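You operate a simulated robot arm through the tools that you are given. There is no shell and no other tool. Be economical: measure what you need, move in short steps, check, and stop when the job is done.

Carry out the task below with a simulated two-armed robot. There is one attempt and no reset: what you move stays moved.

Task
On the layout table top, fold the grey rag in half, so that its two short edges meet.

It is judged by the outcome, as a careful person would: the job done as asked, and still so three seconds after it is handed in. It fails if anything else is knocked over, pushed out of place, dropped, spilled or broken. Flat cloth is picked up by pressing the open fingertips on it (5 to 10 N) and closing them slowly along it; thin cloth reads only 2 to 8 mm in the jaws.

Robot
Two 7-joint arms with two-finger parallel grippers on one trunk, on a base that drives. Base frame: it is fixed to the floor where the robot stands at the start and does not move with it; the origin is under the middle of the robot, x ahead of it, y to its left, z up; the surface under the hand at the start is at about z = 0.8. Units: m, degrees, N and s.
The left shoulder is at the start at [0.07, 0.163, 1.095], the right one opposite. With the tool pointing down near the work surface each hand reaches from about 0.4 to 0.88 m from the robot's upright axis, wherever it stands, measured 20 degrees to its own side. Places, roughly: grey rag [0.5, -0.1, 0.8]; layout table top [0.5, 0.3, 0.8]. Payload 3.43 kg a hand.
Tool frame (each hand has its own): the origin (TCP) lies between the finger pads and is the grasp point; the fingertips stand 0.034 m ahead of it; z points along the fingers, y is the line along which they close. The gripper opens to 0.128 m. The fingers are 0.024 m wide and 0.012 m thick; the gripper's body (0.048 by 0.13 m) begins 0.096 m behind the TCP.
Orientation is told as [roll, pitch, yaw] about the base's x, y, z axes, in that order, counted from this pose: with the fingers straight down and closing along the base's y, the tool's x points along the base's -x, its y along +y and its z along -z.

Tools
- The arms move only by the tool move_arm. It takes "left_plan", "right_plan" or both (then of equal length, played together; a hand with none holds still); each is a list of rows, each a list of 7 numbers: the shift along the tool's x, y, z in m, then the turn, a rotation vector about the tool's x, y, z in degrees, then the opening in per cent of the stroke, from 0 (shut) to 100 (fully open). In form: [[dx, dy, dz, ax, ay, az, grip], ...]. A call has 1 to 20 rows; each row is the pose to reach, as a shift and turn from the pose commanded when the call began, along the tool's axes at that moment. A row lasts 0.2 s, in which the tool goes at most 0.05 m and 8.6 degrees; a call with a longer step from one row to the next is refused whole, and so is a gripper value outside its range. Where a pose cannot be reached the arm comes as near as it can. A force on the tool above 40 N (or 10 N above the force at the start of the call, whichever is more), or a blocked arm, ends the call early, and 0.2 s more pass. Each finger travels about 0.153 m/s and halts on what it meets, pressing with about 44 N; the grip force reading is that of the motor and also rises with nothing between the fingers. The clock runs only during rows and for 0.2 s after the last one: add rows that repeat a pose to give the fingers time. The reply holds the time, the measured pose of the TCP, the force on the tool along the base axes, the opening and the grip force, in the units named above and with some noise, with the torque about the TCP (base axes, N m) and any sound that the robot's microphone picked up.
- Cameras (640 x 400 px; columns grow to the right, rows downward): "scene" is now at [0.1285, -0.0346, 1.3099]; the picture's right is [-0.40, -0.92, 0.00], its down [-0.60, 0.26, -0.75] and it looks along [0.69, -0.30, -0.66] (base axes); focal length 262 px, centre (320, 200). "left" rides on the left gripper at [0.076, 0.011, -0.16] in its tool frame; the picture's right is [-0.15, 0.99, 0.00], its down [-0.88, -0.13, -0.46] and it looks along [-0.45, -0.07, 0.89] (tool axes); focal length 234 px, centre (320, 200). "right" rides on the right gripper at [0.076, -0.011, -0.16] in its tool frame; the picture's right is [0.15, 0.99, 0.00], its down [-0.88, 0.13, -0.46] and it looks along [-0.45, 0.07, 0.89] (tool axes); focal length 234 px, centre (320, 200).
- snapshot(camera): a new picture of that camera. The clock stands still meanwhile.
- slide_trunk(by): slides the trunk up (or, below 0, down) by that many m; the arms and the scene camera ride with it, the base frame stays. It gives what a move gives, with no picture.
- steer(legs): drives the robot by 1 to 6 legs, each [ahead, left, turn to the left] in m, m and degrees, along the robot's own axes; the way and the turn of a leg run together, so that a leg with both is an arc; at most 1.5 m and 180 degrees a leg. The arms and the cameras ride along, it lands a little off, and it stops where it bumps. It gives what a move gives.
- aim_head(pan, tilt): turns the head with the scene camera to pan (to the left, within 86 degrees either way) and tilt (down, from -29 to 69), counted from straight ahead of the robot. It gives what a move gives.
- pixel_to_xyz(camera, pixels): for up to 12 pixels [column, row] of the newest picture of that camera ("zoom" is the newest enlarged one), the place [x, y, z] in the base frame of the surface seen there, good to about 0.002 m. The clock stands still meanwhile.
- close_up(camera, box): a new picture of the part [left, top, right, bottom] of that camera's present view, enlarged. The clock stands still meanwhile.
- finish_job(): hands the job in; it is judged then, once.

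Keep the steps short. Do not move on a guess: measure, check each grasp and each placing, and mend mistakes. In all there are 80 turns and 78 pictures (those below and enlarged ones count). Leave the grippers open and the arms clear of the work at the hand-in unless told otherwise, and finish with a single line.

The tools are called after "Emit:" as name(argument=value, ...) on one line, values as JSON. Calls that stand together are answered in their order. move_arm: Moves the arms, as the interface text tells. Its arguments: {"type":"object","properties":{"left_plan":{"type":"array","items":{"type":"array","items":{"type":"number"}}},"right_plan":{"type":"array","items":{"type":"array","items":{"type":"number"}}}},"required":[]} The other tools are called the same way: slide_trunk (by) slides the trunk up or down; steer (legs) drives the base; aim_head (pan, tilt) turns the head that bears the scene camera; snapshot (camera) takes a picture; pixel_to_xyz (camera, pixels) gives the place of the surface under pixels of a picture; close_up (camera, box) takes an enlarged picture of a part of a camera's view; finish_job () hands the job in.

At the start:

```text
t: 0.0
left_tool_pos: [0.5145, 0.0861, 0.989]
left_orientation: [0.0, 0.0, 0.1]
left_wrist_force: [-0.2, 0.3, 0.0]
left_moment: [0.0, 0.0, 0.04]
left_width: 0.1279
left_grasp_force: 0.0
right_tool_pos: [0.4745, -0.3688, 0.9746]
right_orientation: [0.0, 0.0, -0.1]
right_wrist_force: [0.2, -0.1, -0.4]
right_moment: [-0.03, 0.02, 0.0]
right_width: 0.128
right_grasp_force: 0.1
trunk travel left (down, up): [-0.575, 0.365]
robot x, y, heading: [0.0015, -0.0011, 0.1]
head pan, tilt: [-23.6, 41.1]
```

scene: 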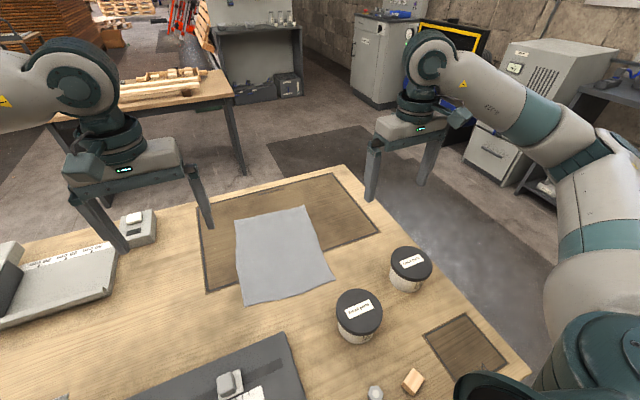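
right: 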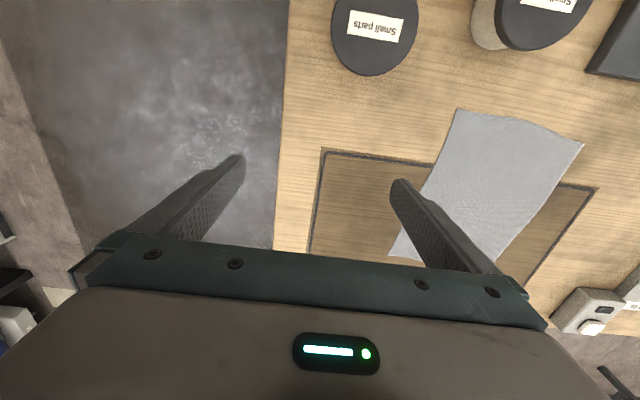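
left: 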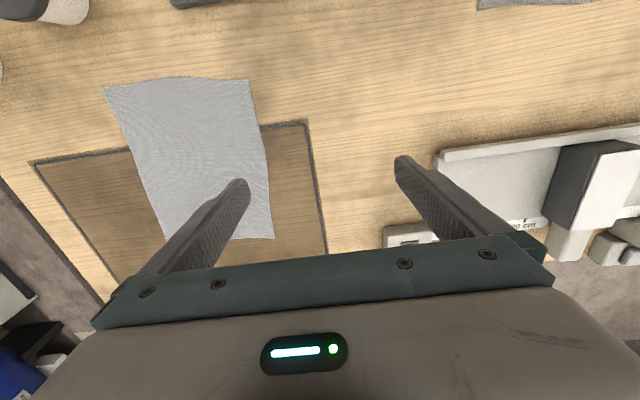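

I see the rag in the scene view with corners near (235,221), (303,206), (334,279), (244,305). I'll measure them along with nearby objects.

Emit:
pixel_to_xyz(camera="scene", pixels=[[237, 222], [302, 208], [332, 278], [245, 303], [280, 250], [360, 300], [408, 255], [200, 218], [337, 170], [220, 270], [365, 335], [140, 215]])

Emit:
close_up(camera="scene", box=[190, 160, 390, 320])

```text
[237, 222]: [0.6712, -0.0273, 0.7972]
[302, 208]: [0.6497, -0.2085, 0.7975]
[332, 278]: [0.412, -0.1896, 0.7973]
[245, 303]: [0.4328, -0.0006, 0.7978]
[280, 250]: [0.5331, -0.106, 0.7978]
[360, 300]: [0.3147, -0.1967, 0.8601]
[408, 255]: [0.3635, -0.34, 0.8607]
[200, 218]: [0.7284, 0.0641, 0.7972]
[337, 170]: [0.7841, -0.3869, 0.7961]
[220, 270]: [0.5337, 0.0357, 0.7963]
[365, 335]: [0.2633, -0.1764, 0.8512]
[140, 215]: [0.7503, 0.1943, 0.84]
```

```text
2.50 times, centred on (290, 240) of scene
```

zoom: 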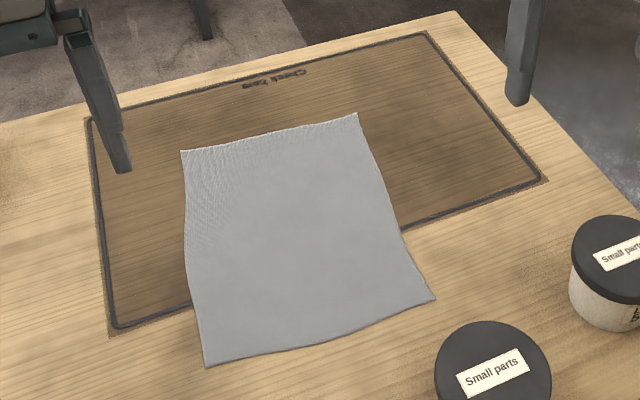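

The rag's long axis runs roughly along x, turned about -6.4°. The far short edge goes from (0.671,-0.027) to (0.650,-0.209), and the near one from (0.433,-0.001) to (0.412,-0.190). I plan to pinch the far edge with both hands, closing along the rag's length, and carry it to the near edge. I'll back up 0.1 m first so both ends are within comfortable reach.

Emit:
steer(legs=[[-0.1, 0, 0]])

```text
t: 1.1
left_tool_pos: [0.4146, 0.0849, 0.989]
left_orientation: [0.0, 0.0, 0.0]
left_wrist_force: [-0.9, 0.1, -0.3]
left_moment: [0.01, -0.04, 0.02]
left_width: 0.128
left_grasp_force: 0.1
right_tool_pos: [0.3743, -0.3698, 0.9751]
right_orientation: [0.0, 0.0, 0.0]
right_wrist_force: [-0.2, -0.4, 0.1]
right_moment: [0.0, 0.01, 0.03]
right_width: 0.1281
right_grasp_force: 0.1
trunk travel left (down, up): [-0.575, 0.365]
robot x, y, heading: [-0.0964, -0.0, -0.1]
head pan, tilt: [-23.6, 41.1]
```

I'll rotate both hands so they close along the rag's length, with the cameras outward, while moving forward at the same height.

Emit:
move_arm(left_plan=[[-0.019, -0.003, 0, 0, 0, 8.03, 90], [-0.038, -0.006, 0, 0, 0, 16.07, 80], [-0.056, -0.009, 0, 0, 0, 24.1, 70], [-0.075, -0.012, 0, 0, 0, 32.13, 60], [-0.094, -0.015, 0, 0, 0, 40.17, 50], [-0.113, -0.018, 0, 0, 0, 48.2, 40], [-0.131, -0.021, 0, 0, 0, 56.23, 40], [-0.15, -0.024, 0, 0, 0, 64.27, 40], [-0.169, -0.027, 0, 0, 0, 72.3, 40], [-0.188, -0.03, 0, 0, 0, 80.33, 40], [-0.206, -0.033, 0, 0, 0, 88.37, 40], [-0.225, -0.035, 0, 0, 0, 96.4, 40], [-0.225, -0.035, 0, 0, 0, 96.4, 40]], right_plan=[[-0.02, 0.006, 0, 0, 0, -6.97, 90], [-0.041, 0.012, 0, 0, 0, -13.93, 80], [-0.061, 0.018, 0, 0, 0, -20.9, 70], [-0.082, 0.023, 0, 0, 0, -27.87, 60], [-0.102, 0.029, 0, 0, 0, -34.83, 50], [-0.123, 0.035, 0, 0, 0, -41.8, 40], [-0.143, 0.041, 0, 0, 0, -48.77, 40], [-0.163, 0.047, 0, 0, 0, -55.73, 40], [-0.184, 0.053, 0, 0, 0, -62.7, 40], [-0.204, 0.058, 0, 0, 0, -69.67, 40], [-0.225, 0.064, 0, 0, 0, -76.63, 40], [-0.245, 0.07, 0, 0, 0, -83.6, 40], [-0.245, 0.07, 0, 0, 0, -83.6, 40]])

Emit:
snapshot(camera="scene")

```text
t: 4.0
left_tool_pos: [0.3784, 0.0214, 1.0035]
left_orientation: [0.5, 0.0, -91.7]
left_wrist_force: [-0.5, -0.7, 0.6]
left_moment: [-0.03, 0.02, 0.0]
left_width: 0.0513
left_grasp_force: 0.0
left hand out of reach, approached as far as the arm can: row 8, 9, 10, 11, 12, 13
right_tool_pos: [0.3797, -0.172, 1.0098]
right_orientation: [-0.5, 0.2, 79.6]
right_wrist_force: [-0.1, -0.9, 0.6]
right_moment: [-0.05, 0.05, 0.0]
right_width: 0.0512
right_grasp_force: 0.0
right hand out of reach, approached as far as the arm can: row 6, 7, 8, 9, 10, 11, 12, 13
trunk travel left (down, up): [-0.575, 0.365]
robot x, y, heading: [-0.0996, 0.0003, -0.2]
head pan, tilt: [-23.6, 41.1]
```

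```text
73 pictures are left
```

scene: 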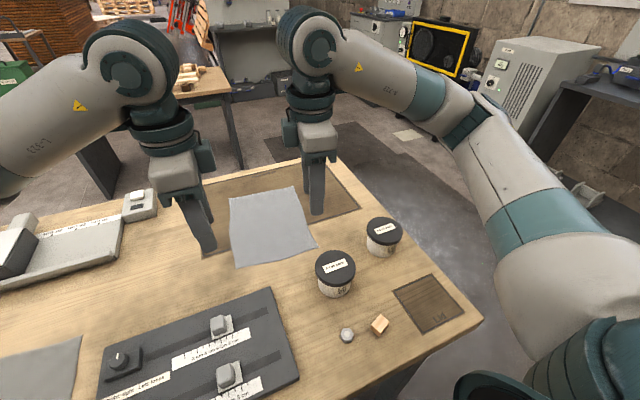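

The hands ended up short of the target. With the cameras turned outward, reach is limited beyond about ±40° yaw. I'll turn back to about ±40°, which suits a diagonal pinch at each far corner, and then extend.

Emit:
move_arm(left_plan=[[0, 0, 0, 0, 0, -7.8, 40], [0, 0, 0, 0, 0, -15.6, 40], [0, 0, 0, 0, 0, -23.4, 40], [0, 0, 0, 0, 0, -31.2, 40], [0, 0, 0, 0, 0, -39, 40], [0, 0, 0, 0, 0, -46.7, 40], [0.003, 0.037, 0, 0, 0, -46.7, 40], [0.006, 0.073, 0, 0, 0, -46.7, 40], [0.009, 0.11, 0, 0, 0, -46.7, 40], [0.012, 0.147, 0, 0, 0, -46.7, 40], [0.015, 0.183, 0, 0, 0, -46.7, 40], [0.017, 0.22, 0, 0, 0, -46.7, 40], [0.017, 0.22, 0, 0, 0, -46.7, 40]], right_plan=[[0, 0, 0, 0, 0, 7, 40], [0, 0, 0, 0, 0, 14, 40], [0, 0, 0, 0, 0, 21, 40], [0, 0, 0, 0, 0, 28, 40], [0, 0, 0, 0, 0, 35, 40], [0, 0, 0, 0, 0, 41.6, 40], [0.008, -0.036, 0, 0, 0, 41.6, 40], [0.017, -0.071, 0, 0, 0, 41.6, 40], [0.025, -0.107, 0, 0, 0, 41.6, 40], [0.033, -0.142, 0, 0, 0, 41.6, 40], [0.042, -0.178, 0, 0, 0, 41.6, 40], [0.05, -0.213, 0, 0, 0, 41.6, 40], [0.05, -0.213, 0, 0, 0, 41.6, 40]])

```text
t: 6.8
left_tool_pos: [0.6053, 0.0287, 1.0074]
left_orientation: [0.5, -0.4, -44.8]
left_wrist_force: [-0.5, 0.2, -1.1]
left_moment: [-0.02, 0.0, 0.0]
left_width: 0.051
left_grasp_force: 0.0
right_tool_pos: [0.5724, -0.2614, 1.0157]
right_orientation: [-0.5, -0.2, 37.8]
right_wrist_force: [-0.4, 0.2, 0.8]
right_moment: [-0.05, -0.02, 0.0]
right_width: 0.0514
right_grasp_force: 0.1
right hand out of reach, approached as far as the arm can: row 12, 13
trunk travel left (down, up): [-0.575, 0.365]
robot x, y, heading: [-0.1012, 0.002, -0.2]
head pan, tilt: [-23.6, 41.1]
```

Both hands are now at about ±40°. Next I'll lean the hand bodies 10° outward and back so they clear each other, and hover the fingertips over the far corners at TCP z≈0.90. The openings go to 25 mm.

Emit:
move_arm(left_plan=[[-0.015, -0.0045, 0.021, 0, -2, 0, 36], [-0.031, -0.009, 0.043, 0, -4, 0, 32], [-0.046, -0.0135, 0.064, 0, -6, 0, 28], [-0.061, -0.018, 0.086, 0, -8, 0, 24], [-0.0766, -0.0226, 0.107, 0, -10, 0, 20], [-0.0766, -0.0226, 0.107, 0, -10, 0, 20]], right_plan=[[-0.0175, 0.005, 0.023, 0, -2, 0, 36], [-0.035, 0.01, 0.046, 0, -4, 0, 32], [-0.0525, 0.0145, 0.07, 0, -6, 0, 28], [-0.07, 0.019, 0.093, 0, -8, 0, 24], [-0.0875, 0.0242, 0.116, 0, -10, 0, 20], [-0.0875, 0.0242, 0.116, 0, -10, 0, 20]])

Emit:
snapshot(camera="scene")

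Emit:
snapshot(camera="left")

Emit:
snapshot(camera="right")

```text
t: 8.2
left_tool_pos: [0.643, -0.044, 0.8981]
left_orientation: [0.4, -10.3, -45.1]
left_wrist_force: [0.4, 0.4, -0.9]
left_moment: [0.02, -0.01, -0.02]
left_width: 0.0256
left_grasp_force: 0.0
right_tool_pos: [0.6299, -0.1945, 0.8998]
right_orientation: [-0.4, -10.3, 37.9]
right_wrist_force: [0.9, 0.4, -0.2]
right_moment: [0.01, 0.01, 0.01]
right_width: 0.0258
right_grasp_force: 0.1
trunk travel left (down, up): [-0.575, 0.365]
robot x, y, heading: [-0.1009, 0.0003, -0.1]
head pan, tilt: [-23.6, 41.1]
```

```text
72 pictures are left
```

scene: 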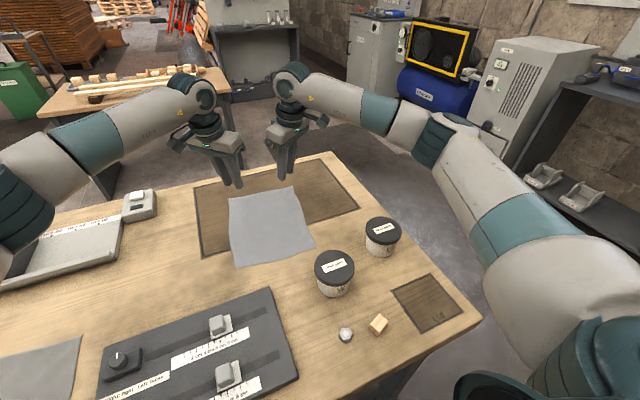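

```text
71 pictures are left
```

left: 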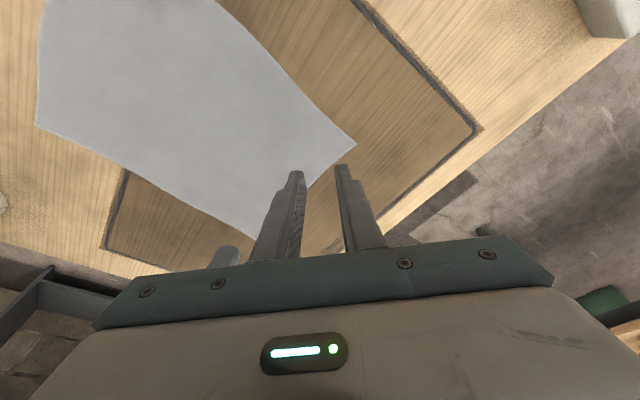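

```text
70 pictures are left
```

right: 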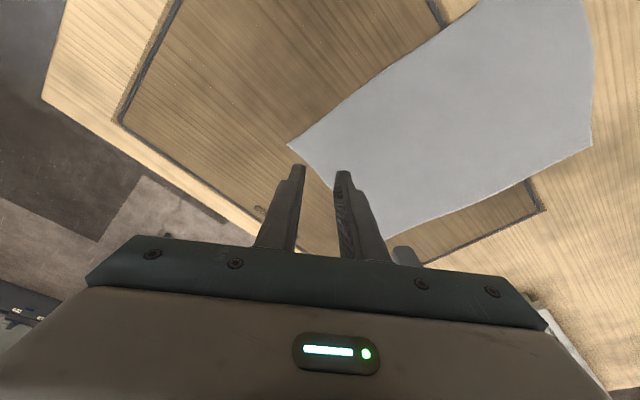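

The rag's corners show at (355,145) in the left view and (288,144) in the right. I'll measure both, plus the other visible points.

Emit:
pixel_to_xyz(camera="left", pixels=[[351, 146], [38, 125], [340, 135]])

Emit:
pixel_to_xyz(camera="right", pixels=[[292, 146], [589, 142], [305, 150]])

```text
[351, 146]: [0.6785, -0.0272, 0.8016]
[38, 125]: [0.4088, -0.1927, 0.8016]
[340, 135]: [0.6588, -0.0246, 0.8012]
```

```text
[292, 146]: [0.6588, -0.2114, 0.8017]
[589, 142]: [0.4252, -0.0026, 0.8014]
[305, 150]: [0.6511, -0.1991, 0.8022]
```

Both tips are within a few mm of their pinch points. I'll lower them to about 6 mm above the cloth, with small corrections.

Emit:
move_arm(left_plan=[[0.003, 0.002, 0.019, 0, 0, 0, 20], [0.006, 0.0035, 0.038, 0, 0, 0, 20], [0.0086, 0.0053, 0.0574, 0, 0, 0, 20], [0.0086, 0.0053, 0.0574, 0, 0, 0, 20]], right_plan=[[0.0024, 0.001, 0.019, 0, 0, 0, 20], [0.0048, 0.002, 0.038, 0, 0, 0, 20], [0.0072, 0.0026, 0.0577, 0, 0, 0, 20], [0.0072, 0.0026, 0.0577, 0, 0, 0, 20]])

Emit:
snapshot(camera="left")

Emit:
snapshot(camera="right")

```text
t: 9.2
left_tool_pos: [0.6517, -0.0404, 0.8438]
left_orientation: [0.4, -10.4, -45.0]
left_wrist_force: [0.0, -0.2, 0.0]
left_moment: [0.0, -0.03, -0.02]
left_width: 0.0258
left_grasp_force: 0.0
right_tool_pos: [0.6309, -0.189, 0.8427]
right_orientation: [-0.5, -10.3, 37.9]
right_wrist_force: [0.0, 0.2, 0.2]
right_moment: [0.01, -0.02, 0.02]
right_width: 0.0256
right_grasp_force: 0.0
trunk travel left (down, up): [-0.575, 0.365]
robot x, y, heading: [-0.0968, 0.0024, -0.1]
head pan, tilt: [-23.6, 41.1]
```

```text
69 pictures are left
```

left: 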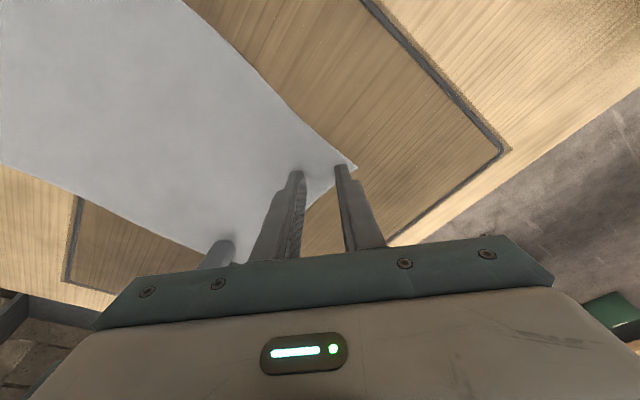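

```text
68 pictures are left
```

right: 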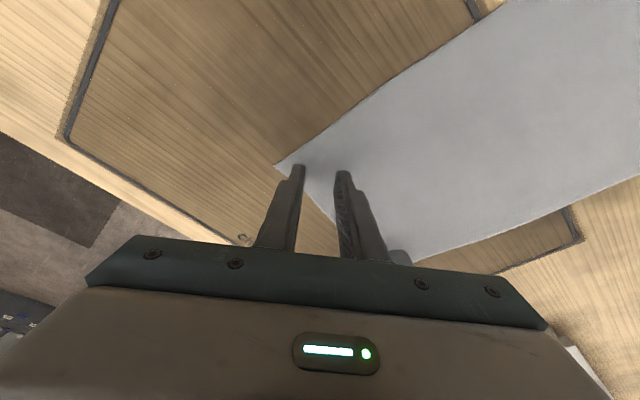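

Both tips are about 1 cm up and sit right at the corners. I'll shift them about 8 mm inward (tool +x) and 3 mm along the diagonal, and then descend to near contact.

Emit:
move_arm(left_plan=[[0.0079, -0.003, -0.0014, 0, 0, 0, 20], [0.0085, -0.003, 0.002, 0, 0, 0, 20], [0.0091, -0.003, 0.0055, 0, 0, 0, 20], [0.0091, -0.003, 0.0055, 0, 0, 0, 20]], right_plan=[[0.0079, 0.003, -0.0014, 0, 0, 0, 20], [0.0085, 0.003, 0.002, 0, 0, 0, 20], [0.0091, 0.003, 0.0055, 0, 0, 0, 20], [0.0091, 0.003, 0.0055, 0, 0, 0, 20]])

Emit:
close_up(camera="left", box=[220, 100, 420, 260])

Emit:
close_up(camera="right", box=[220, 100, 420, 260])

```text
t: 10.2
left_tool_pos: [0.6434, -0.0356, 0.8358]
left_orientation: [0.7, -10.7, -45.0]
left_wrist_force: [1.3, 0.3, 14.2]
left_moment: [-0.02, 0.05, 0.01]
left_width: 0.0256
left_grasp_force: 0.0
right_tool_pos: [0.6208, -0.1911, 0.8375]
right_orientation: [-0.6, -10.4, 38.0]
right_wrist_force: [1.0, 0.5, 4.7]
right_moment: [0.02, 0.02, -0.02]
right_width: 0.0255
right_grasp_force: 0.2
trunk travel left (down, up): [-0.575, 0.365]
robot x, y, heading: [-0.0983, -0.0008, -0.2]
head pan, tilt: [-23.6, 41.1]
```

```text
2.50 times, centred on (320, 180) of left
```

zoom: 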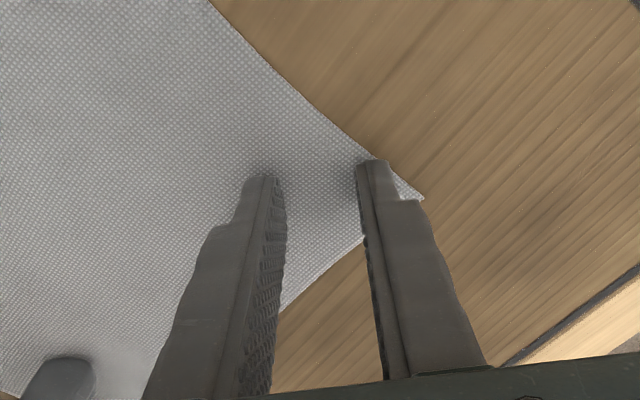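

```text
2.50 times, centred on (320, 180) of right
```

zoom: 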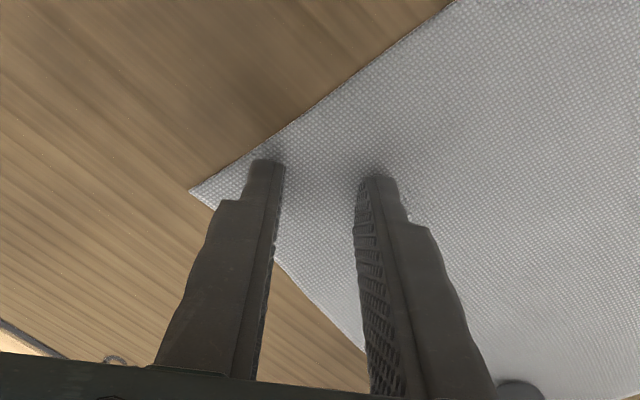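

Both hands touch the cloth at the corners, with 14 N on the left and 4.7 N on the right. I'll even those out slightly and close slowly.

Emit:
move_arm(left_plan=[[0, 0, -0.0006, 0, 0, 0, 20], [0, 0, -0.0006, 0, 0, 0, 18.5], [0, 0, -0.0006, 0, 0, 0, 17], [0, 0, -0.0006, 0, 0, 0, 15.5], [0, 0, -0.0006, 0, 0, 0, 14], [0, 0, -0.0006, 0, 0, 0, 12.5], [0, 0, -0.0006, 0, 0, 0, 11], [0, 0, -0.0006, 0, 0, 0, 9.5], [0, 0, -0.0006, 0, 0, 0, 8], [0, 0, -0.0006, 0, 0, 0, 6.5], [0, 0, -0.0006, 0, 0, 0, 5], [0, 0, -0.0006, 0, 0, 0, 3.5], [0, 0, -0.0006, 0, 0, 0, 2], [0, 0, -0.0006, 0, 0, 0, 0], [0, 0, -0.0006, 0, 0, 0, 0], [0, 0, -0.0006, 0, 0, 0, 0]], right_plan=[[0, 0, 0.0005, 0, 0, 0, 20], [0, 0, 0.0005, 0, 0, 0, 18.5], [0, 0, 0.0005, 0, 0, 0, 17], [0, 0, 0.0005, 0, 0, 0, 15.5], [0, 0, 0.0005, 0, 0, 0, 14], [0, 0, 0.0005, 0, 0, 0, 12.5], [0, 0, 0.0005, 0, 0, 0, 11], [0, 0, 0.0005, 0, 0, 0, 9.5], [0, 0, 0.0005, 0, 0, 0, 8], [0, 0, 0.0005, 0, 0, 0, 6.5], [0, 0, 0.0005, 0, 0, 0, 5], [0, 0, 0.0005, 0, 0, 0, 3.5], [0, 0, 0.0005, 0, 0, 0, 2], [0, 0, 0.0005, 0, 0, 0, 0], [0, 0, 0.0005, 0, 0, 0, 0], [0, 0, 0.0005, 0, 0, 0, 0]])

Emit:
close_up(camera="left", box=[220, 100, 420, 260])

Emit:
close_up(camera="right", box=[220, 100, 420, 260])

```text
t: 13.6
left_tool_pos: [0.6418, -0.0349, 0.8364]
left_orientation: [0.6, -10.5, -45.0]
left_wrist_force: [-0.4, -1.9, 9.1]
left_moment: [-0.02, 0.05, 0.01]
left_width: 0.0019
left_grasp_force: 36.9
right_tool_pos: [0.6192, -0.1914, 0.837]
right_orientation: [-0.5, -10.4, 38.0]
right_wrist_force: [0.9, 3.1, 18.0]
right_moment: [0.0, 0.05, 0.0]
right_width: 0.0
right_grasp_force: 32.9
trunk travel left (down, up): [-0.575, 0.365]
robot x, y, heading: [-0.1004, -0.0021, 0.0]
head pan, tilt: [-23.6, 41.1]
```

```text
2.50 times, centred on (320, 180) of left
```

zoom: 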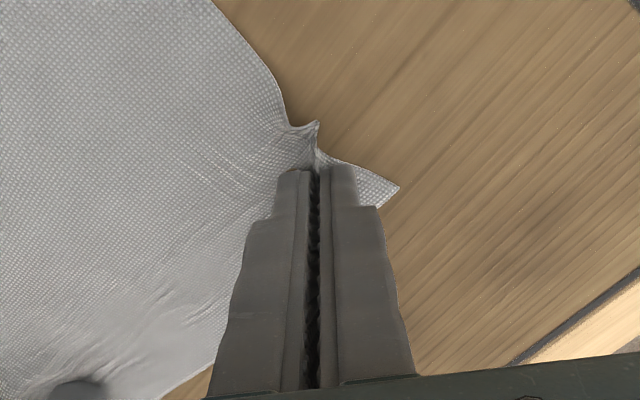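

```text
2.50 times, centred on (320, 180) of right
```

zoom: 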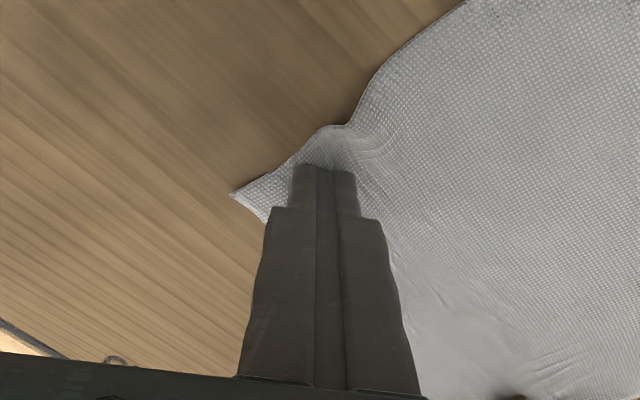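

The left hand holds cloth at 1.9 mm. The right reads 0 and the cloth slid under its tips. I'll lift the right hand a little, reopen it and retry while the left stays still.

Emit:
move_arm(right_plan=[[-0.001, 0, -0.006, 0, 0, 0, 0], [-0.001, 0, -0.006, 0, 0, 0, 12], [-0.001, 0, -0.006, 0, 0, 0, 24], [-0.001, 0, -0.006, 0, 0, 0, 24], [0.0, 0, -0.002, 0, 0, 0, 24], [0.0, 0, -0.0005, 0, 0, 0, 24], [0.0, 0, -0.0005, 0, 0, 0, 24]])

Emit:
close_up(camera="right", box=[220, 100, 420, 260])

```text
t: 15.2
left_tool_pos: [0.6425, -0.0359, 0.8355]
left_orientation: [0.6, -10.5, -45.0]
left_wrist_force: [-0.2, 1.8, 16.8]
left_moment: [0.13, 0.01, 0.02]
left_width: 0.0019
left_grasp_force: 36.2
right_tool_pos: [0.6211, -0.1911, 0.8378]
right_orientation: [-0.6, -10.4, 38.0]
right_wrist_force: [-0.9, 0.0, 5.2]
right_moment: [0.03, 0.08, 0.01]
right_width: 0.0312
right_grasp_force: 0.3
trunk travel left (down, up): [-0.575, 0.365]
robot x, y, heading: [-0.1004, -0.0018, 0.0]
head pan, tilt: [-23.6, 41.1]
```

```text
2.50 times, centred on (320, 180) of right
```

zoom: 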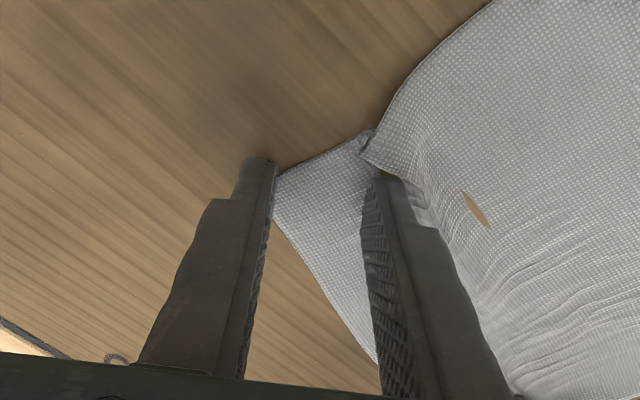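

The cloth is bunched behind the inner finger. I'll lift the right hand 3 cm to see how the corner lies before retrying.

Emit:
move_arm(right_plan=[[0.0, 0, -0.015, 0, 0, 0, 24], [0.0, 0, -0.03, 0, 0, 0, 24], [0.0, 0, -0.04, 0, 0, 0, 24], [0.0, 0, -0.04, 0, 0, 0, 24]])

Emit:
snapshot(camera="right")

Emit:
close_up(camera="scene", box=[170, 130, 370, 290])

```text
t: 16.1
left_tool_pos: [0.6426, -0.0357, 0.8366]
left_orientation: [0.6, -10.6, -45.0]
left_wrist_force: [0.3, 3.2, 20.4]
left_moment: [0.21, 0.09, -0.03]
left_width: 0.0023
left_grasp_force: 36.5
right_tool_pos: [0.6148, -0.1966, 0.8773]
right_orientation: [-0.7, -10.3, 38.0]
right_wrist_force: [-0.7, -0.7, 0.0]
right_moment: [0.01, -0.02, 0.02]
right_width: 0.0308
right_grasp_force: 0.0
trunk travel left (down, up): [-0.575, 0.365]
robot x, y, heading: [-0.0962, 0.0044, 0.2]
head pan, tilt: [-23.6, 41.1]
```

```text
62 pictures are left
```

right: 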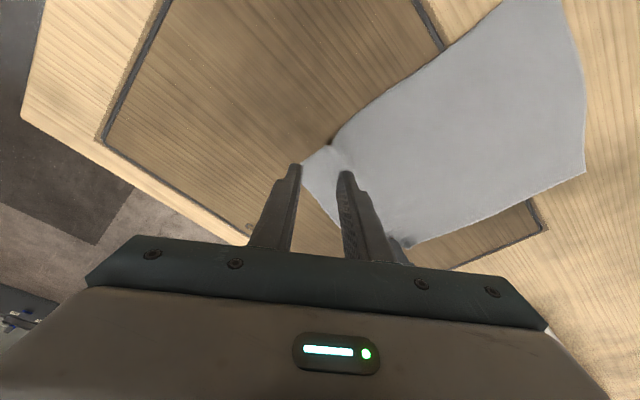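

```text
2.50 times, centred on (270, 210) of scene
```

zoom: 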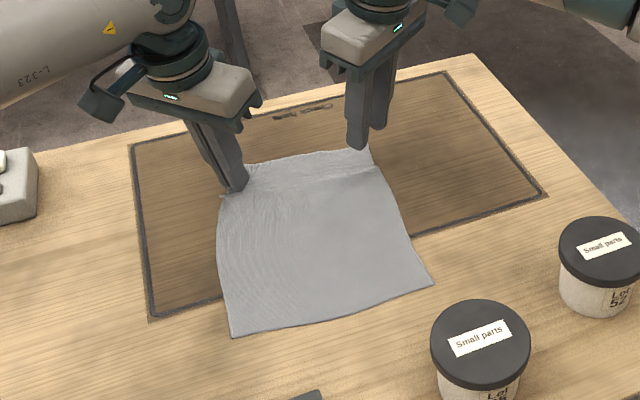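

The right corner has moved in slightly and has a small ridge. I'll take a close-up and measure it.

Emit:
close_up(camera="right", box=[250, 100, 450, 260])

Emit:
pixel_to_xyz(camera="right", pixels=[[306, 164], [333, 148], [325, 175], [370, 150]])

```text
2.50 times, centred on (350, 180) of right
```

zoom: 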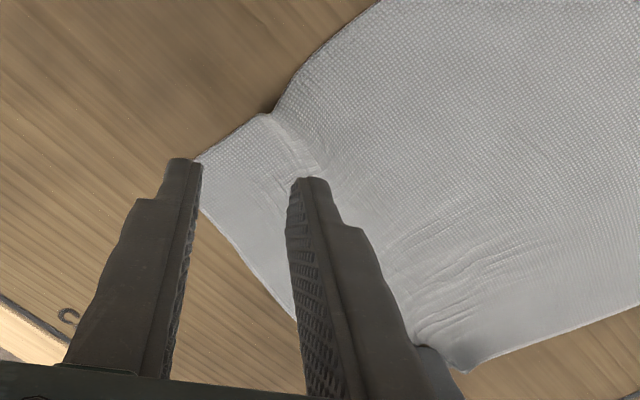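

```text
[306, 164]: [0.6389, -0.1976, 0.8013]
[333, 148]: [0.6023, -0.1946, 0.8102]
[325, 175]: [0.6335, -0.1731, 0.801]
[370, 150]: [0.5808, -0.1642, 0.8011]
```

The corner is now at about (0.642,-0.199), with a useful ridge about 3 cm inside it near (0.612,-0.182). I'll straddle that ridge and press down lightly.

Emit:
move_arm(right_plan=[[-0.0022, 0.012, 0.0004, 0, 0, 0, 24], [0.001, 0.012, 0.018, 0, 0, 0, 24], [0.004, 0.012, 0.035, 0, 0, 0, 24], [0.0048, 0.012, 0.0394, 0, 0, 0, 24], [0.0048, 0.012, 0.0399, 0, 0, 0, 24], [0.0048, 0.012, 0.0399, 0, 0, 0, 24]])

Emit:
close_up(camera="right", box=[220, 100, 420, 260])

```text
t: 17.6
left_tool_pos: [0.6424, -0.0356, 0.8358]
left_orientation: [0.6, -10.4, -45.0]
left_wrist_force: [3.7, 2.2, 18.4]
left_moment: [0.16, -0.11, 0.02]
left_width: 0.0019
left_grasp_force: 36.8
right_tool_pos: [0.6102, -0.1854, 0.8376]
right_orientation: [-0.6, -10.3, 38.0]
right_wrist_force: [-1.0, -0.6, 9.5]
right_moment: [0.02, 0.15, 0.05]
right_width: 0.0308
right_grasp_force: 0.0
trunk travel left (down, up): [-0.575, 0.365]
robot x, y, heading: [-0.0985, 0.0017, 0.2]
head pan, tilt: [-23.6, 41.1]
```

```text
2.50 times, centred on (320, 180) of right
```

zoom: 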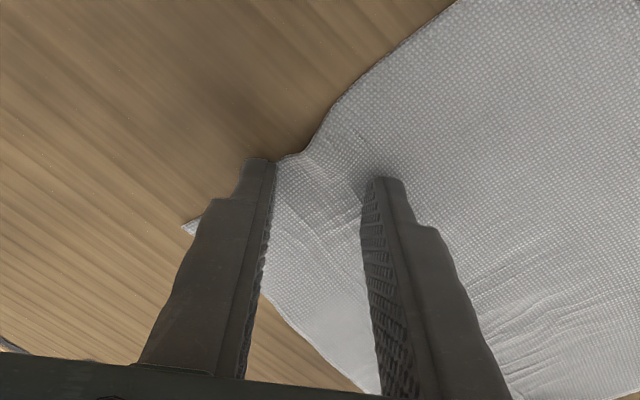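

The press is 9.5 N and both fingers are on the cloth, with the corner tip just outside the outer finger. I'll close slowly.

Emit:
move_arm(right_plan=[[0, 0, 0, 0, 0, 0, 22.5], [0, 0, 0, 0, 0, 0, 21], [0, 0, 0, 0, 0, 0, 19.5], [0, 0, 0, 0, 0, 0, 18], [0, 0, 0, 0, 0, 0, 16.5], [0, 0, 0, 0, 0, 0, 15], [0, 0, 0, 0, 0, 0, 13.5], [0, 0, 0, 0, 0, 0, 12], [0, 0, 0, 0, 0, 0, 10.5], [0, 0, 0, 0, 0, 0, 9], [0, 0, 0, 0, 0, 0, 7.5], [0, 0, 0, 0, 0, 0, 6], [0, 0, 0, 0, 0, 0, 4.5], [0, 0, 0, 0, 0, 0, 3], [0, 0, 0, 0, 0, 0, 1.5], [0, 0, 0, 0, 0, 0, 0], [0, 0, 0, 0, 0, 0, 0]])

Emit:
close_up(camera="right", box=[220, 100, 420, 260])

```text
t: 21.1
left_tool_pos: [0.6423, -0.0368, 0.8368]
left_orientation: [0.6, -10.5, -44.9]
left_wrist_force: [3.6, -0.9, 13.1]
left_moment: [0.06, -0.05, 0.03]
left_width: 0.002
left_grasp_force: 36.3
right_tool_pos: [0.6098, -0.1848, 0.8367]
right_orientation: [-0.7, -10.4, 38.0]
right_wrist_force: [-2.4, 2.3, 13.3]
right_moment: [0.06, 0.17, -0.03]
right_width: 0.002
right_grasp_force: 36.5
trunk travel left (down, up): [-0.575, 0.365]
robot x, y, heading: [-0.0991, -0.0005, -0.2]
head pan, tilt: [-23.6, 41.1]
```

```text
2.50 times, centred on (320, 180) of right
```

zoom: 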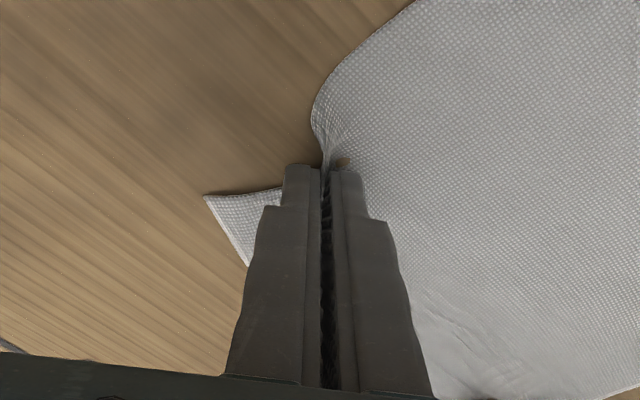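

Both hands now hold cloth at 2.0 mm each. I'll lift together by 5 cm with a slight move back, and check the grasps.

Emit:
move_arm(left_plan=[[0.001, -0.003, -0.0103, 0, 0, 0, 0], [0.002, -0.0056, -0.0207, 0, 0, 0, 0], [0.003, -0.0085, -0.031, 0, 0, 0, 0], [0.004, -0.0113, -0.0414, 0, 0, 0, 0], [0.005, -0.0141, -0.0517, 0, 0, 0, 0], [0.005, -0.0141, -0.0517, 0, 0, 0, 0]], right_plan=[[0.0013, 0.0025, -0.0104, 0, 0, 0, 0], [0.0026, 0.005, -0.0208, 0, 0, 0, 0], [0.004, 0.0074, -0.0312, 0, 0, 0, 0], [0.0053, 0.0098, -0.0416, 0, 0, 0, 0], [0.0066, 0.0123, -0.052, 0, 0, 0, 0], [0.0066, 0.0123, -0.052, 0, 0, 0, 0]])

Emit:
close_up(camera="scene", box=[170, 130, 370, 290])

```text
t: 22.6
left_tool_pos: [0.6233, -0.0339, 0.8839]
left_orientation: [0.6, -10.4, -45.0]
left_wrist_force: [-0.5, 0.2, -0.4]
left_moment: [0.01, -0.03, -0.01]
left_width: 0.0018
left_grasp_force: 37.1
right_tool_pos: [0.5914, -0.1835, 0.8854]
right_orientation: [-0.5, -10.1, 38.1]
right_wrist_force: [0.1, -0.1, -0.1]
right_moment: [0.03, -0.02, 0.0]
right_width: 0.0018
right_grasp_force: 36.1
trunk travel left (down, up): [-0.575, 0.365]
robot x, y, heading: [-0.0986, -0.0013, -0.1]
head pan, tilt: [-23.6, 41.1]
```

```text
2.50 times, centred on (270, 210) of scene
```

zoom: 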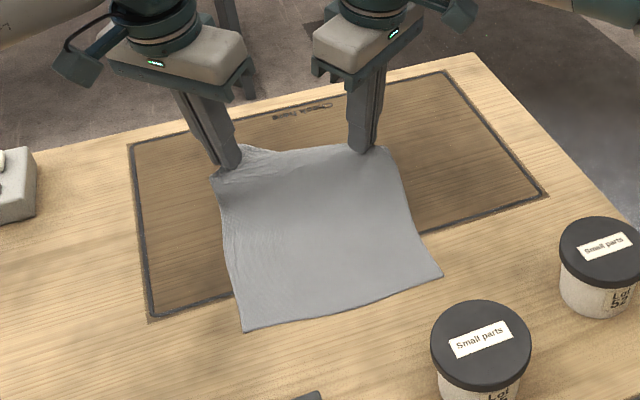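

Both corners are lifted. I'll measure the near corners, at about (243,330) and (441,275) in the enlargement, to aim the placement.

Emit:
pixel_to_xyz(camera="zoom", pixels=[[245, 328], [438, 275], [345, 306], [320, 150], [230, 165], [372, 150]])

```text
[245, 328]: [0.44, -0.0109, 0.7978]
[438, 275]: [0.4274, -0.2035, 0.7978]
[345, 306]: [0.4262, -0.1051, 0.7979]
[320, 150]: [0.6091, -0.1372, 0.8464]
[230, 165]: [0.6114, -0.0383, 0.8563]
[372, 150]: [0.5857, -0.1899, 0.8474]
```

Both grips are good. The near corners are at (0.438,-0.010) and (0.426,-0.204). I'll carry the held edge back over the rag to just above the near edge, with the left moving 0.165 m and the right 0.133 m and both rising 3 cm.

Emit:
move_arm(left_plan=[[0.0095, -0.0094, -0.0043, 0, 0, 0, 0], [0.019, -0.0187, -0.0085, 0, 0, 0, 0], [0.0284, -0.0281, -0.0128, 0, 0, 0, 0], [0.0379, -0.0375, -0.0171, 0, 0, 0, 0], [0.0474, -0.0468, -0.0213, 0, 0, 0, 0], [0.0569, -0.0562, -0.0256, 0, 0, 0, 0], [0.0663, -0.0656, -0.0299, 0, 0, 0, 0], [0.0758, -0.0749, -0.0341, 0, 0, 0, 0], [0.0853, -0.0843, -0.0384, 0, 0, 0, 0], [0.0948, -0.0937, -0.0427, 0, 0, 0, 0], [0.1042, -0.103, -0.0469, 0, 0, 0, 0], [0.1137, -0.1124, -0.0512, 0, 0, 0, 0], [0.1137, -0.1124, -0.0512, 0, 0, 0, 0]], right_plan=[[0.008, 0.0071, -0.004, 0, 0, 0, 0], [0.0159, 0.0141, -0.008, 0, 0, 0, 0], [0.0239, 0.0212, -0.012, 0, 0, 0, 0], [0.0319, 0.0282, -0.016, 0, 0, 0, 0], [0.0398, 0.0353, -0.02, 0, 0, 0, 0], [0.0478, 0.0424, -0.024, 0, 0, 0, 0], [0.0558, 0.0494, -0.0279, 0, 0, 0, 0], [0.0637, 0.0565, -0.0319, 0, 0, 0, 0], [0.0717, 0.0635, -0.0359, 0, 0, 0, 0], [0.0797, 0.0706, -0.0399, 0, 0, 0, 0], [0.0876, 0.0776, -0.0439, 0, 0, 0, 0], [0.0956, 0.0847, -0.0479, 0, 0, 0, 0], [0.0956, 0.0847, -0.0479, 0, 0, 0, 0]])

Emit:
close_up(camera="scene", box=[170, 130, 370, 290])

Emit:
snapshot(camera="left")

```text
t: 25.4
left_tool_pos: [0.4574, -0.031, 0.9142]
left_orientation: [0.4, -10.4, -45.0]
left_wrist_force: [0.0, -0.4, -0.8]
left_moment: [0.03, 0.02, 0.0]
left_width: 0.0018
left_grasp_force: 36.8
right_tool_pos: [0.4569, -0.1799, 0.9142]
right_orientation: [-0.5, -10.2, 37.9]
right_wrist_force: [0.6, -0.3, -0.4]
right_moment: [0.01, -0.02, 0.0]
right_width: 0.0018
right_grasp_force: 36.4
trunk travel left (down, up): [-0.575, 0.365]
robot x, y, heading: [-0.1021, -0.0001, -0.0]
head pan, tilt: [-23.6, 41.1]
```

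```text
2.50 times, centred on (270, 210) of scene
```

zoom: 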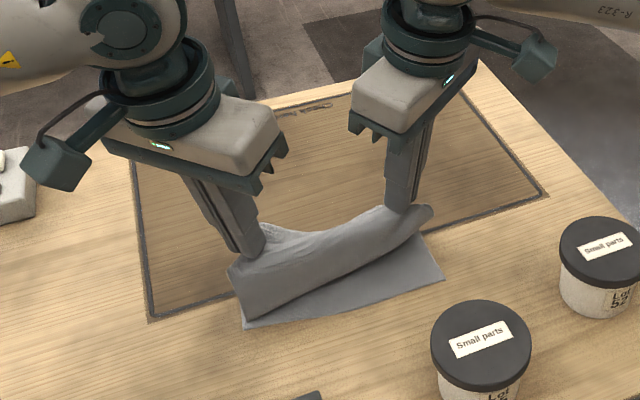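

```text
55 pictures are left
```

left: 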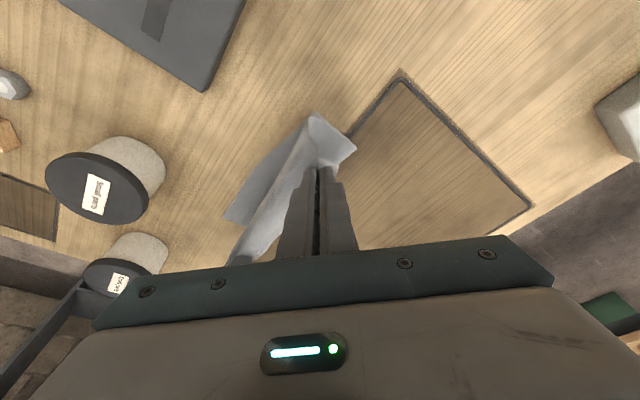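

The edge hangs above the near edge. I'll lower both hands straight down, about 6 cm, until they're just over the layer below.

Emit:
move_arm(left_plan=[[0.0019, 0, 0.0105, 0, 0, 0, 0], [0.0038, 0, 0.021, 0, 0, 0, 0], [0.0057, 0, 0.0315, 0, 0, 0, 0], [0.0077, 0, 0.042, 0, 0, 0, 0], [0.0096, 0, 0.0525, 0, 0, 0, 0], [0.0115, 0, 0.063, 0, 0, 0, 0], [0.0115, 0, 0.063, 0, 0, 0, 0]], right_plan=[[0.0019, 0, 0.0105, 0, 0, 0, 0], [0.0038, 0, 0.021, 0, 0, 0, 0], [0.0057, 0, 0.0315, 0, 0, 0, 0], [0.0077, 0, 0.042, 0, 0, 0, 0], [0.0096, 0, 0.0525, 0, 0, 0, 0], [0.0115, 0, 0.063, 0, 0, 0, 0], [0.0115, 0, 0.063, 0, 0, 0, 0]])

Emit:
close_up(camera="scene", box=[190, 160, 350, 288])

Emit:
close_up(camera="left", box=[180, 60, 420, 252])

Emit:
close_up(camera="right", box=[220, 60, 460, 252])

```text
t: 26.9
left_tool_pos: [0.4568, -0.0304, 0.8482]
left_orientation: [0.5, -10.3, -44.9]
left_wrist_force: [-0.2, -0.7, -0.4]
left_moment: [0.02, -0.03, 0.01]
left_width: 0.002
left_grasp_force: 36.7
right_tool_pos: [0.4568, -0.1823, 0.8505]
right_orientation: [-0.5, -10.4, 38.0]
right_wrist_force: [0.2, 0.6, -0.2]
right_moment: [-0.05, 0.01, 0.0]
right_width: 0.002
right_grasp_force: 37.1
trunk travel left (down, up): [-0.575, 0.365]
robot x, y, heading: [-0.0967, 0.0032, -0.1]
head pan, tilt: [-23.6, 41.1]
```

```text
3.12 times, centred on (270, 224) of scene
```

zoom: 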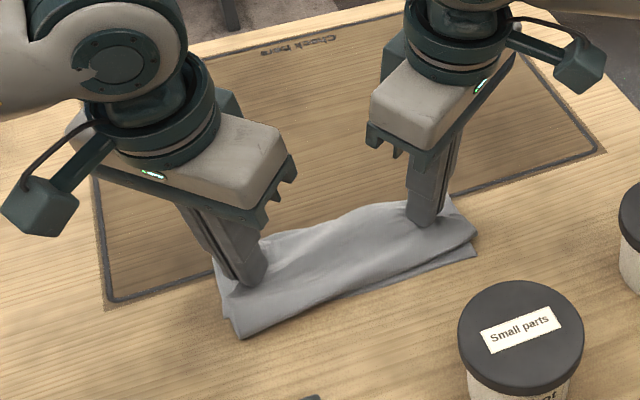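

```text
2.08 times, centred on (300, 156) of left
```

zoom: 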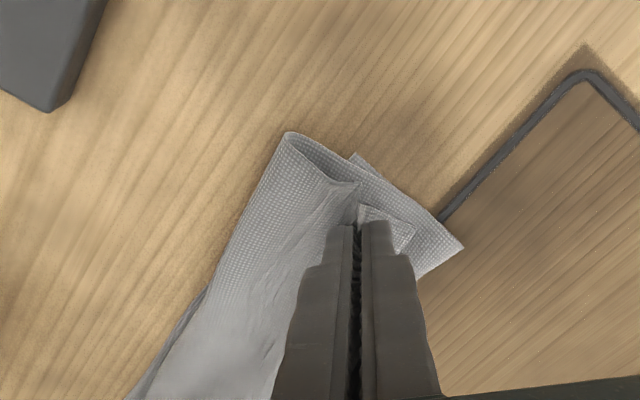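

```text
2.08 times, centred on (340, 156) of right
```

zoom: 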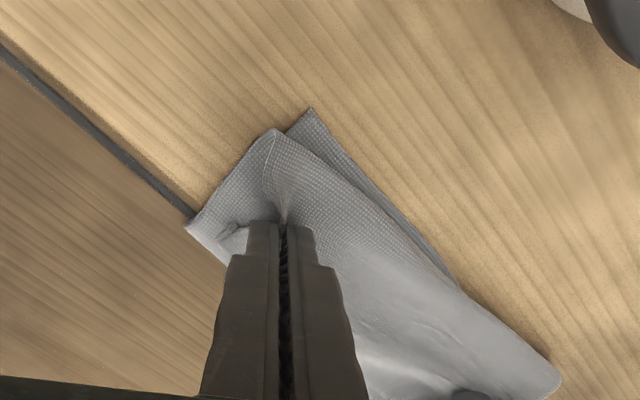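

The edge strip has curled back because there's slack towards the robot. I'll measure the bulge, the near edge and the crease to plan the fix.

Emit:
pixel_to_xyz(camera="zoom", pixels=[[310, 112], [275, 134], [190, 225], [550, 385], [430, 260], [235, 235]])

Emit:
close_up(camera="left", box=[180, 60, 420, 252])

```text
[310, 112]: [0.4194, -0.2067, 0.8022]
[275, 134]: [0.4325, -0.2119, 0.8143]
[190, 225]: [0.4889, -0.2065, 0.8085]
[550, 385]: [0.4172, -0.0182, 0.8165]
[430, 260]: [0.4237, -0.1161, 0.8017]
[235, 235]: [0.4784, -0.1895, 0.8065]
```

```text
2.08 times, centred on (300, 156) of left
```

zoom: 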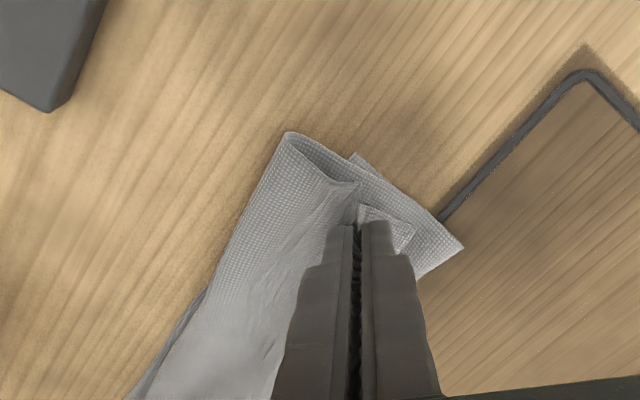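

Emit:
pixel_to_xyz(camera="zoom", pixels=[[290, 138], [360, 158], [458, 244], [400, 232], [150, 385]])

```text
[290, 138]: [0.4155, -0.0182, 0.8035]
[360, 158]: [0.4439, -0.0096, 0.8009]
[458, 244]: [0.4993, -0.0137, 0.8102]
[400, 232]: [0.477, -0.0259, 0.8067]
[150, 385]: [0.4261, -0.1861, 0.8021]
```

The crease rolled too near, to x≈0.50 when it should be at about 0.55, and left slack that bulges. I'll undo this by lifting and carrying the edge back to x≈0.60, so I can redo the fold along a proper taut arc with the hands tilted.

Emit:
move_arm(left_plan=[[-0.0036, 0, -0.02, 0, 0, 0, 0], [-0.0071, 0, -0.04, 0, 0, 0, 0], [-0.0107, 0, -0.059, 0, 0, 0, 0], [-0.0231, 0.0119, -0.0564, 0, 0, 0, 0], [-0.0355, 0.0238, -0.0538, 0, 0, 0, 0], [-0.0479, 0.0357, -0.0511, 0, 0, 0, 0], [-0.0604, 0.0476, -0.0485, 0, 0, 0, 0], [-0.0728, 0.0595, -0.0458, 0, 0, 0, 0], [-0.0852, 0.0714, -0.0432, 0, 0, 0, 0], [-0.0976, 0.0833, -0.0405, 0, 0, 0, 0], [-0.11, 0.0952, -0.0379, 0, 0, 0, 0], [-0.11, 0.0952, -0.0379, 0, 0, 0, 0]], right_plan=[[-0.0036, 0, -0.02, 0, 0, 0, 0], [-0.0071, 0, -0.04, 0, 0, 0, 0], [-0.0107, 0, -0.059, 0, 0, 0, 0], [-0.0226, -0.0102, -0.0556, 0, 0, 0, 0], [-0.0345, -0.0204, -0.0522, 0, 0, 0, 0], [-0.0464, -0.0306, -0.0487, 0, 0, 0, 0], [-0.0584, -0.0409, -0.0453, 0, 0, 0, 0], [-0.0703, -0.0511, -0.0419, 0, 0, 0, 0], [-0.0822, -0.0613, -0.0385, 0, 0, 0, 0], [-0.0941, -0.0715, -0.035, 0, 0, 0, 0], [-0.106, -0.0817, -0.0316, 0, 0, 0, 0], [-0.106, -0.0817, -0.0316, 0, 0, 0, 0]])

Emit:
close_up(camera="scene", box=[170, 130, 370, 290])

```text
t: 29.6
left_tool_pos: [0.5937, -0.0335, 0.9084]
left_orientation: [0.5, -10.4, -45.0]
left_wrist_force: [0.3, -0.9, -0.2]
left_moment: [-0.01, -0.07, 0.04]
left_width: 0.002
left_grasp_force: 36.5
right_tool_pos: [0.586, -0.1866, 0.8991]
right_orientation: [-0.6, -10.3, 38.0]
right_wrist_force: [-0.8, 0.5, 0.5]
right_moment: [-0.03, -0.02, -0.01]
right_width: 0.0019
right_grasp_force: 36.8
trunk travel left (down, up): [-0.575, 0.365]
robot x, y, heading: [-0.0989, -0.0004, -0.1]
head pan, tilt: [-23.6, 41.1]
```

```text
2.50 times, centred on (270, 210) of scene
```

zoom: 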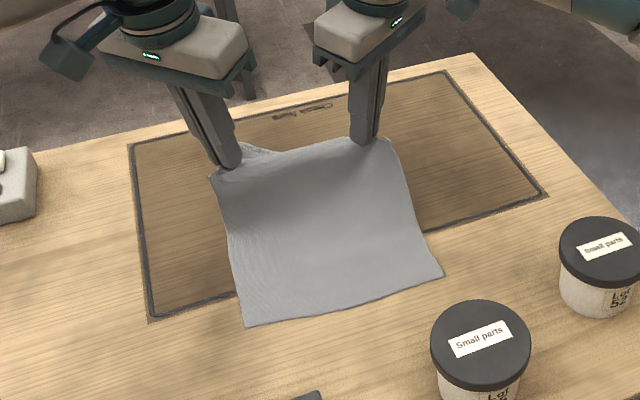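

It's flat again. Now for the arc fold: each held point moves on a circle about the wanted crease (x≈0.55), with the hands tilting back as they go. The first part goes to about 30° elevation.

Emit:
move_arm(left_plan=[[0.0133, -0.0138, -0.0121, 0, 0, 0, 0], [0.0266, -0.0275, -0.0242, 0, 0, 0, 0], [0.0266, -0.0275, -0.0242, 0, 0, 0, 0], [0.0403, -0.0393, -0.0235, -2.1, -2.1, 0.4, 0], [0.054, -0.0511, -0.0224, -4.2, -4.2, 0.8, 0], [0.067, -0.062, -0.0165, -6.2, -6.4, 1.1, 0], [0.0797, -0.0726, -0.0099, -8.3, -8.5, 1.5, 0], [0.091, -0.081, 0.001, -10.4, -10.6, 1.9, 0], [0.102, -0.0889, 0.0128, -12.5, -12.7, 2.3, 0], [0.102, -0.0889, 0.0128, -12.5, -12.7, 2.3, 0]], right_plan=[[0.0165, 0.0155, -0.0121, 0, 0, 0, 0], [0.0329, 0.031, -0.0243, 0, 0, 0, 0], [0.0329, 0.031, -0.0243, 0, 0, 0, 0], [0.0454, 0.0418, -0.0238, 1.8, -2.4, -0.3, 0], [0.0579, 0.0525, -0.0231, 3.6, -4.7, -0.6, 0], [0.0702, 0.0617, -0.0173, 5.4, -7.1, -0.9, 0], [0.0823, 0.0708, -0.0114, 7.2, -9.5, -1.3, 0], [0.0928, 0.078, -0.001, 9.0, -11.9, -1.6, 0], [0.1031, 0.0851, 0.0086, 10.9, -14.2, -1.9, 0], [0.1031, 0.0851, 0.0086, 10.9, -14.2, -1.9, 0]])

Emit:
close_up(camera="scene", box=[170, 130, 370, 290])

Emit:
close_up(camera="left", box=[180, 60, 420, 252])

```text
t: 31.8
left_tool_pos: [0.4669, -0.0288, 0.876]
left_orientation: [14.2, -22.7, -49.2]
left_wrist_force: [-0.1, 0.1, -0.1]
left_moment: [-0.05, 0.04, 0.0]
left_width: 0.0018
left_grasp_force: 36.9
right_tool_pos: [0.4548, -0.1798, 0.8736]
right_orientation: [-12.5, -24.2, 41.7]
right_wrist_force: [-0.2, 0.4, -1.0]
right_moment: [0.02, 0.0, 0.03]
right_width: 0.002
right_grasp_force: 36.7
trunk travel left (down, up): [-0.575, 0.365]
robot x, y, heading: [-0.0982, 0.0004, 0.3]
head pan, tilt: [-23.6, 41.1]
```

```text
2.50 times, centred on (270, 210) of scene
```

zoom: 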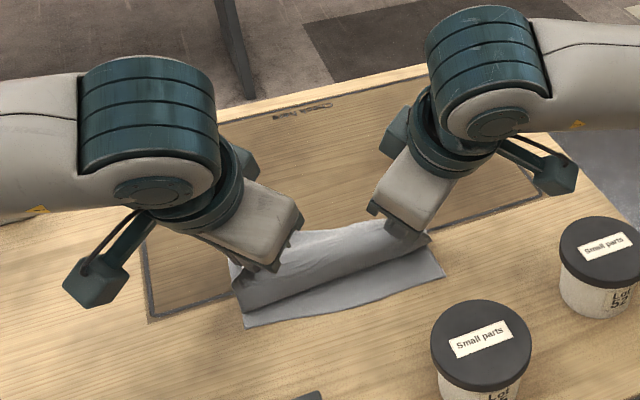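

```text
2.08 times, centred on (300, 156) of left
```

zoom: 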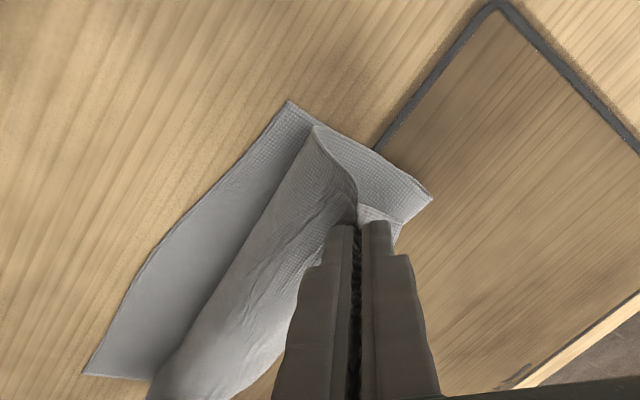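

The fingers now point forward. I'll measure the near edge, crease and bulge.

Emit:
pixel_to_xyz(camera="zoom", pixels=[[290, 108], [317, 130], [428, 199], [90, 372], [165, 380], [385, 220]])

Emit:
close_up(camera="right", box=[220, 60, 460, 252])

```text
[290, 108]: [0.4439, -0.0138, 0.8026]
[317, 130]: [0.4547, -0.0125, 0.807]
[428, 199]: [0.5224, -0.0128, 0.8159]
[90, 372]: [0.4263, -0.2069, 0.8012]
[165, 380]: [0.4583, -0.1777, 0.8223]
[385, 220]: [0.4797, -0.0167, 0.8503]
```

```text
2.08 times, centred on (340, 156) of right
```

zoom: 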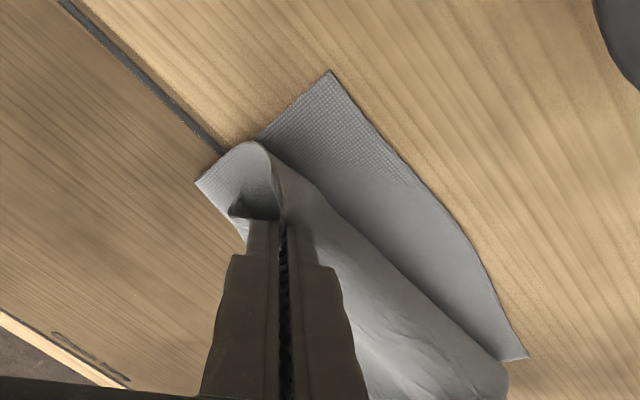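

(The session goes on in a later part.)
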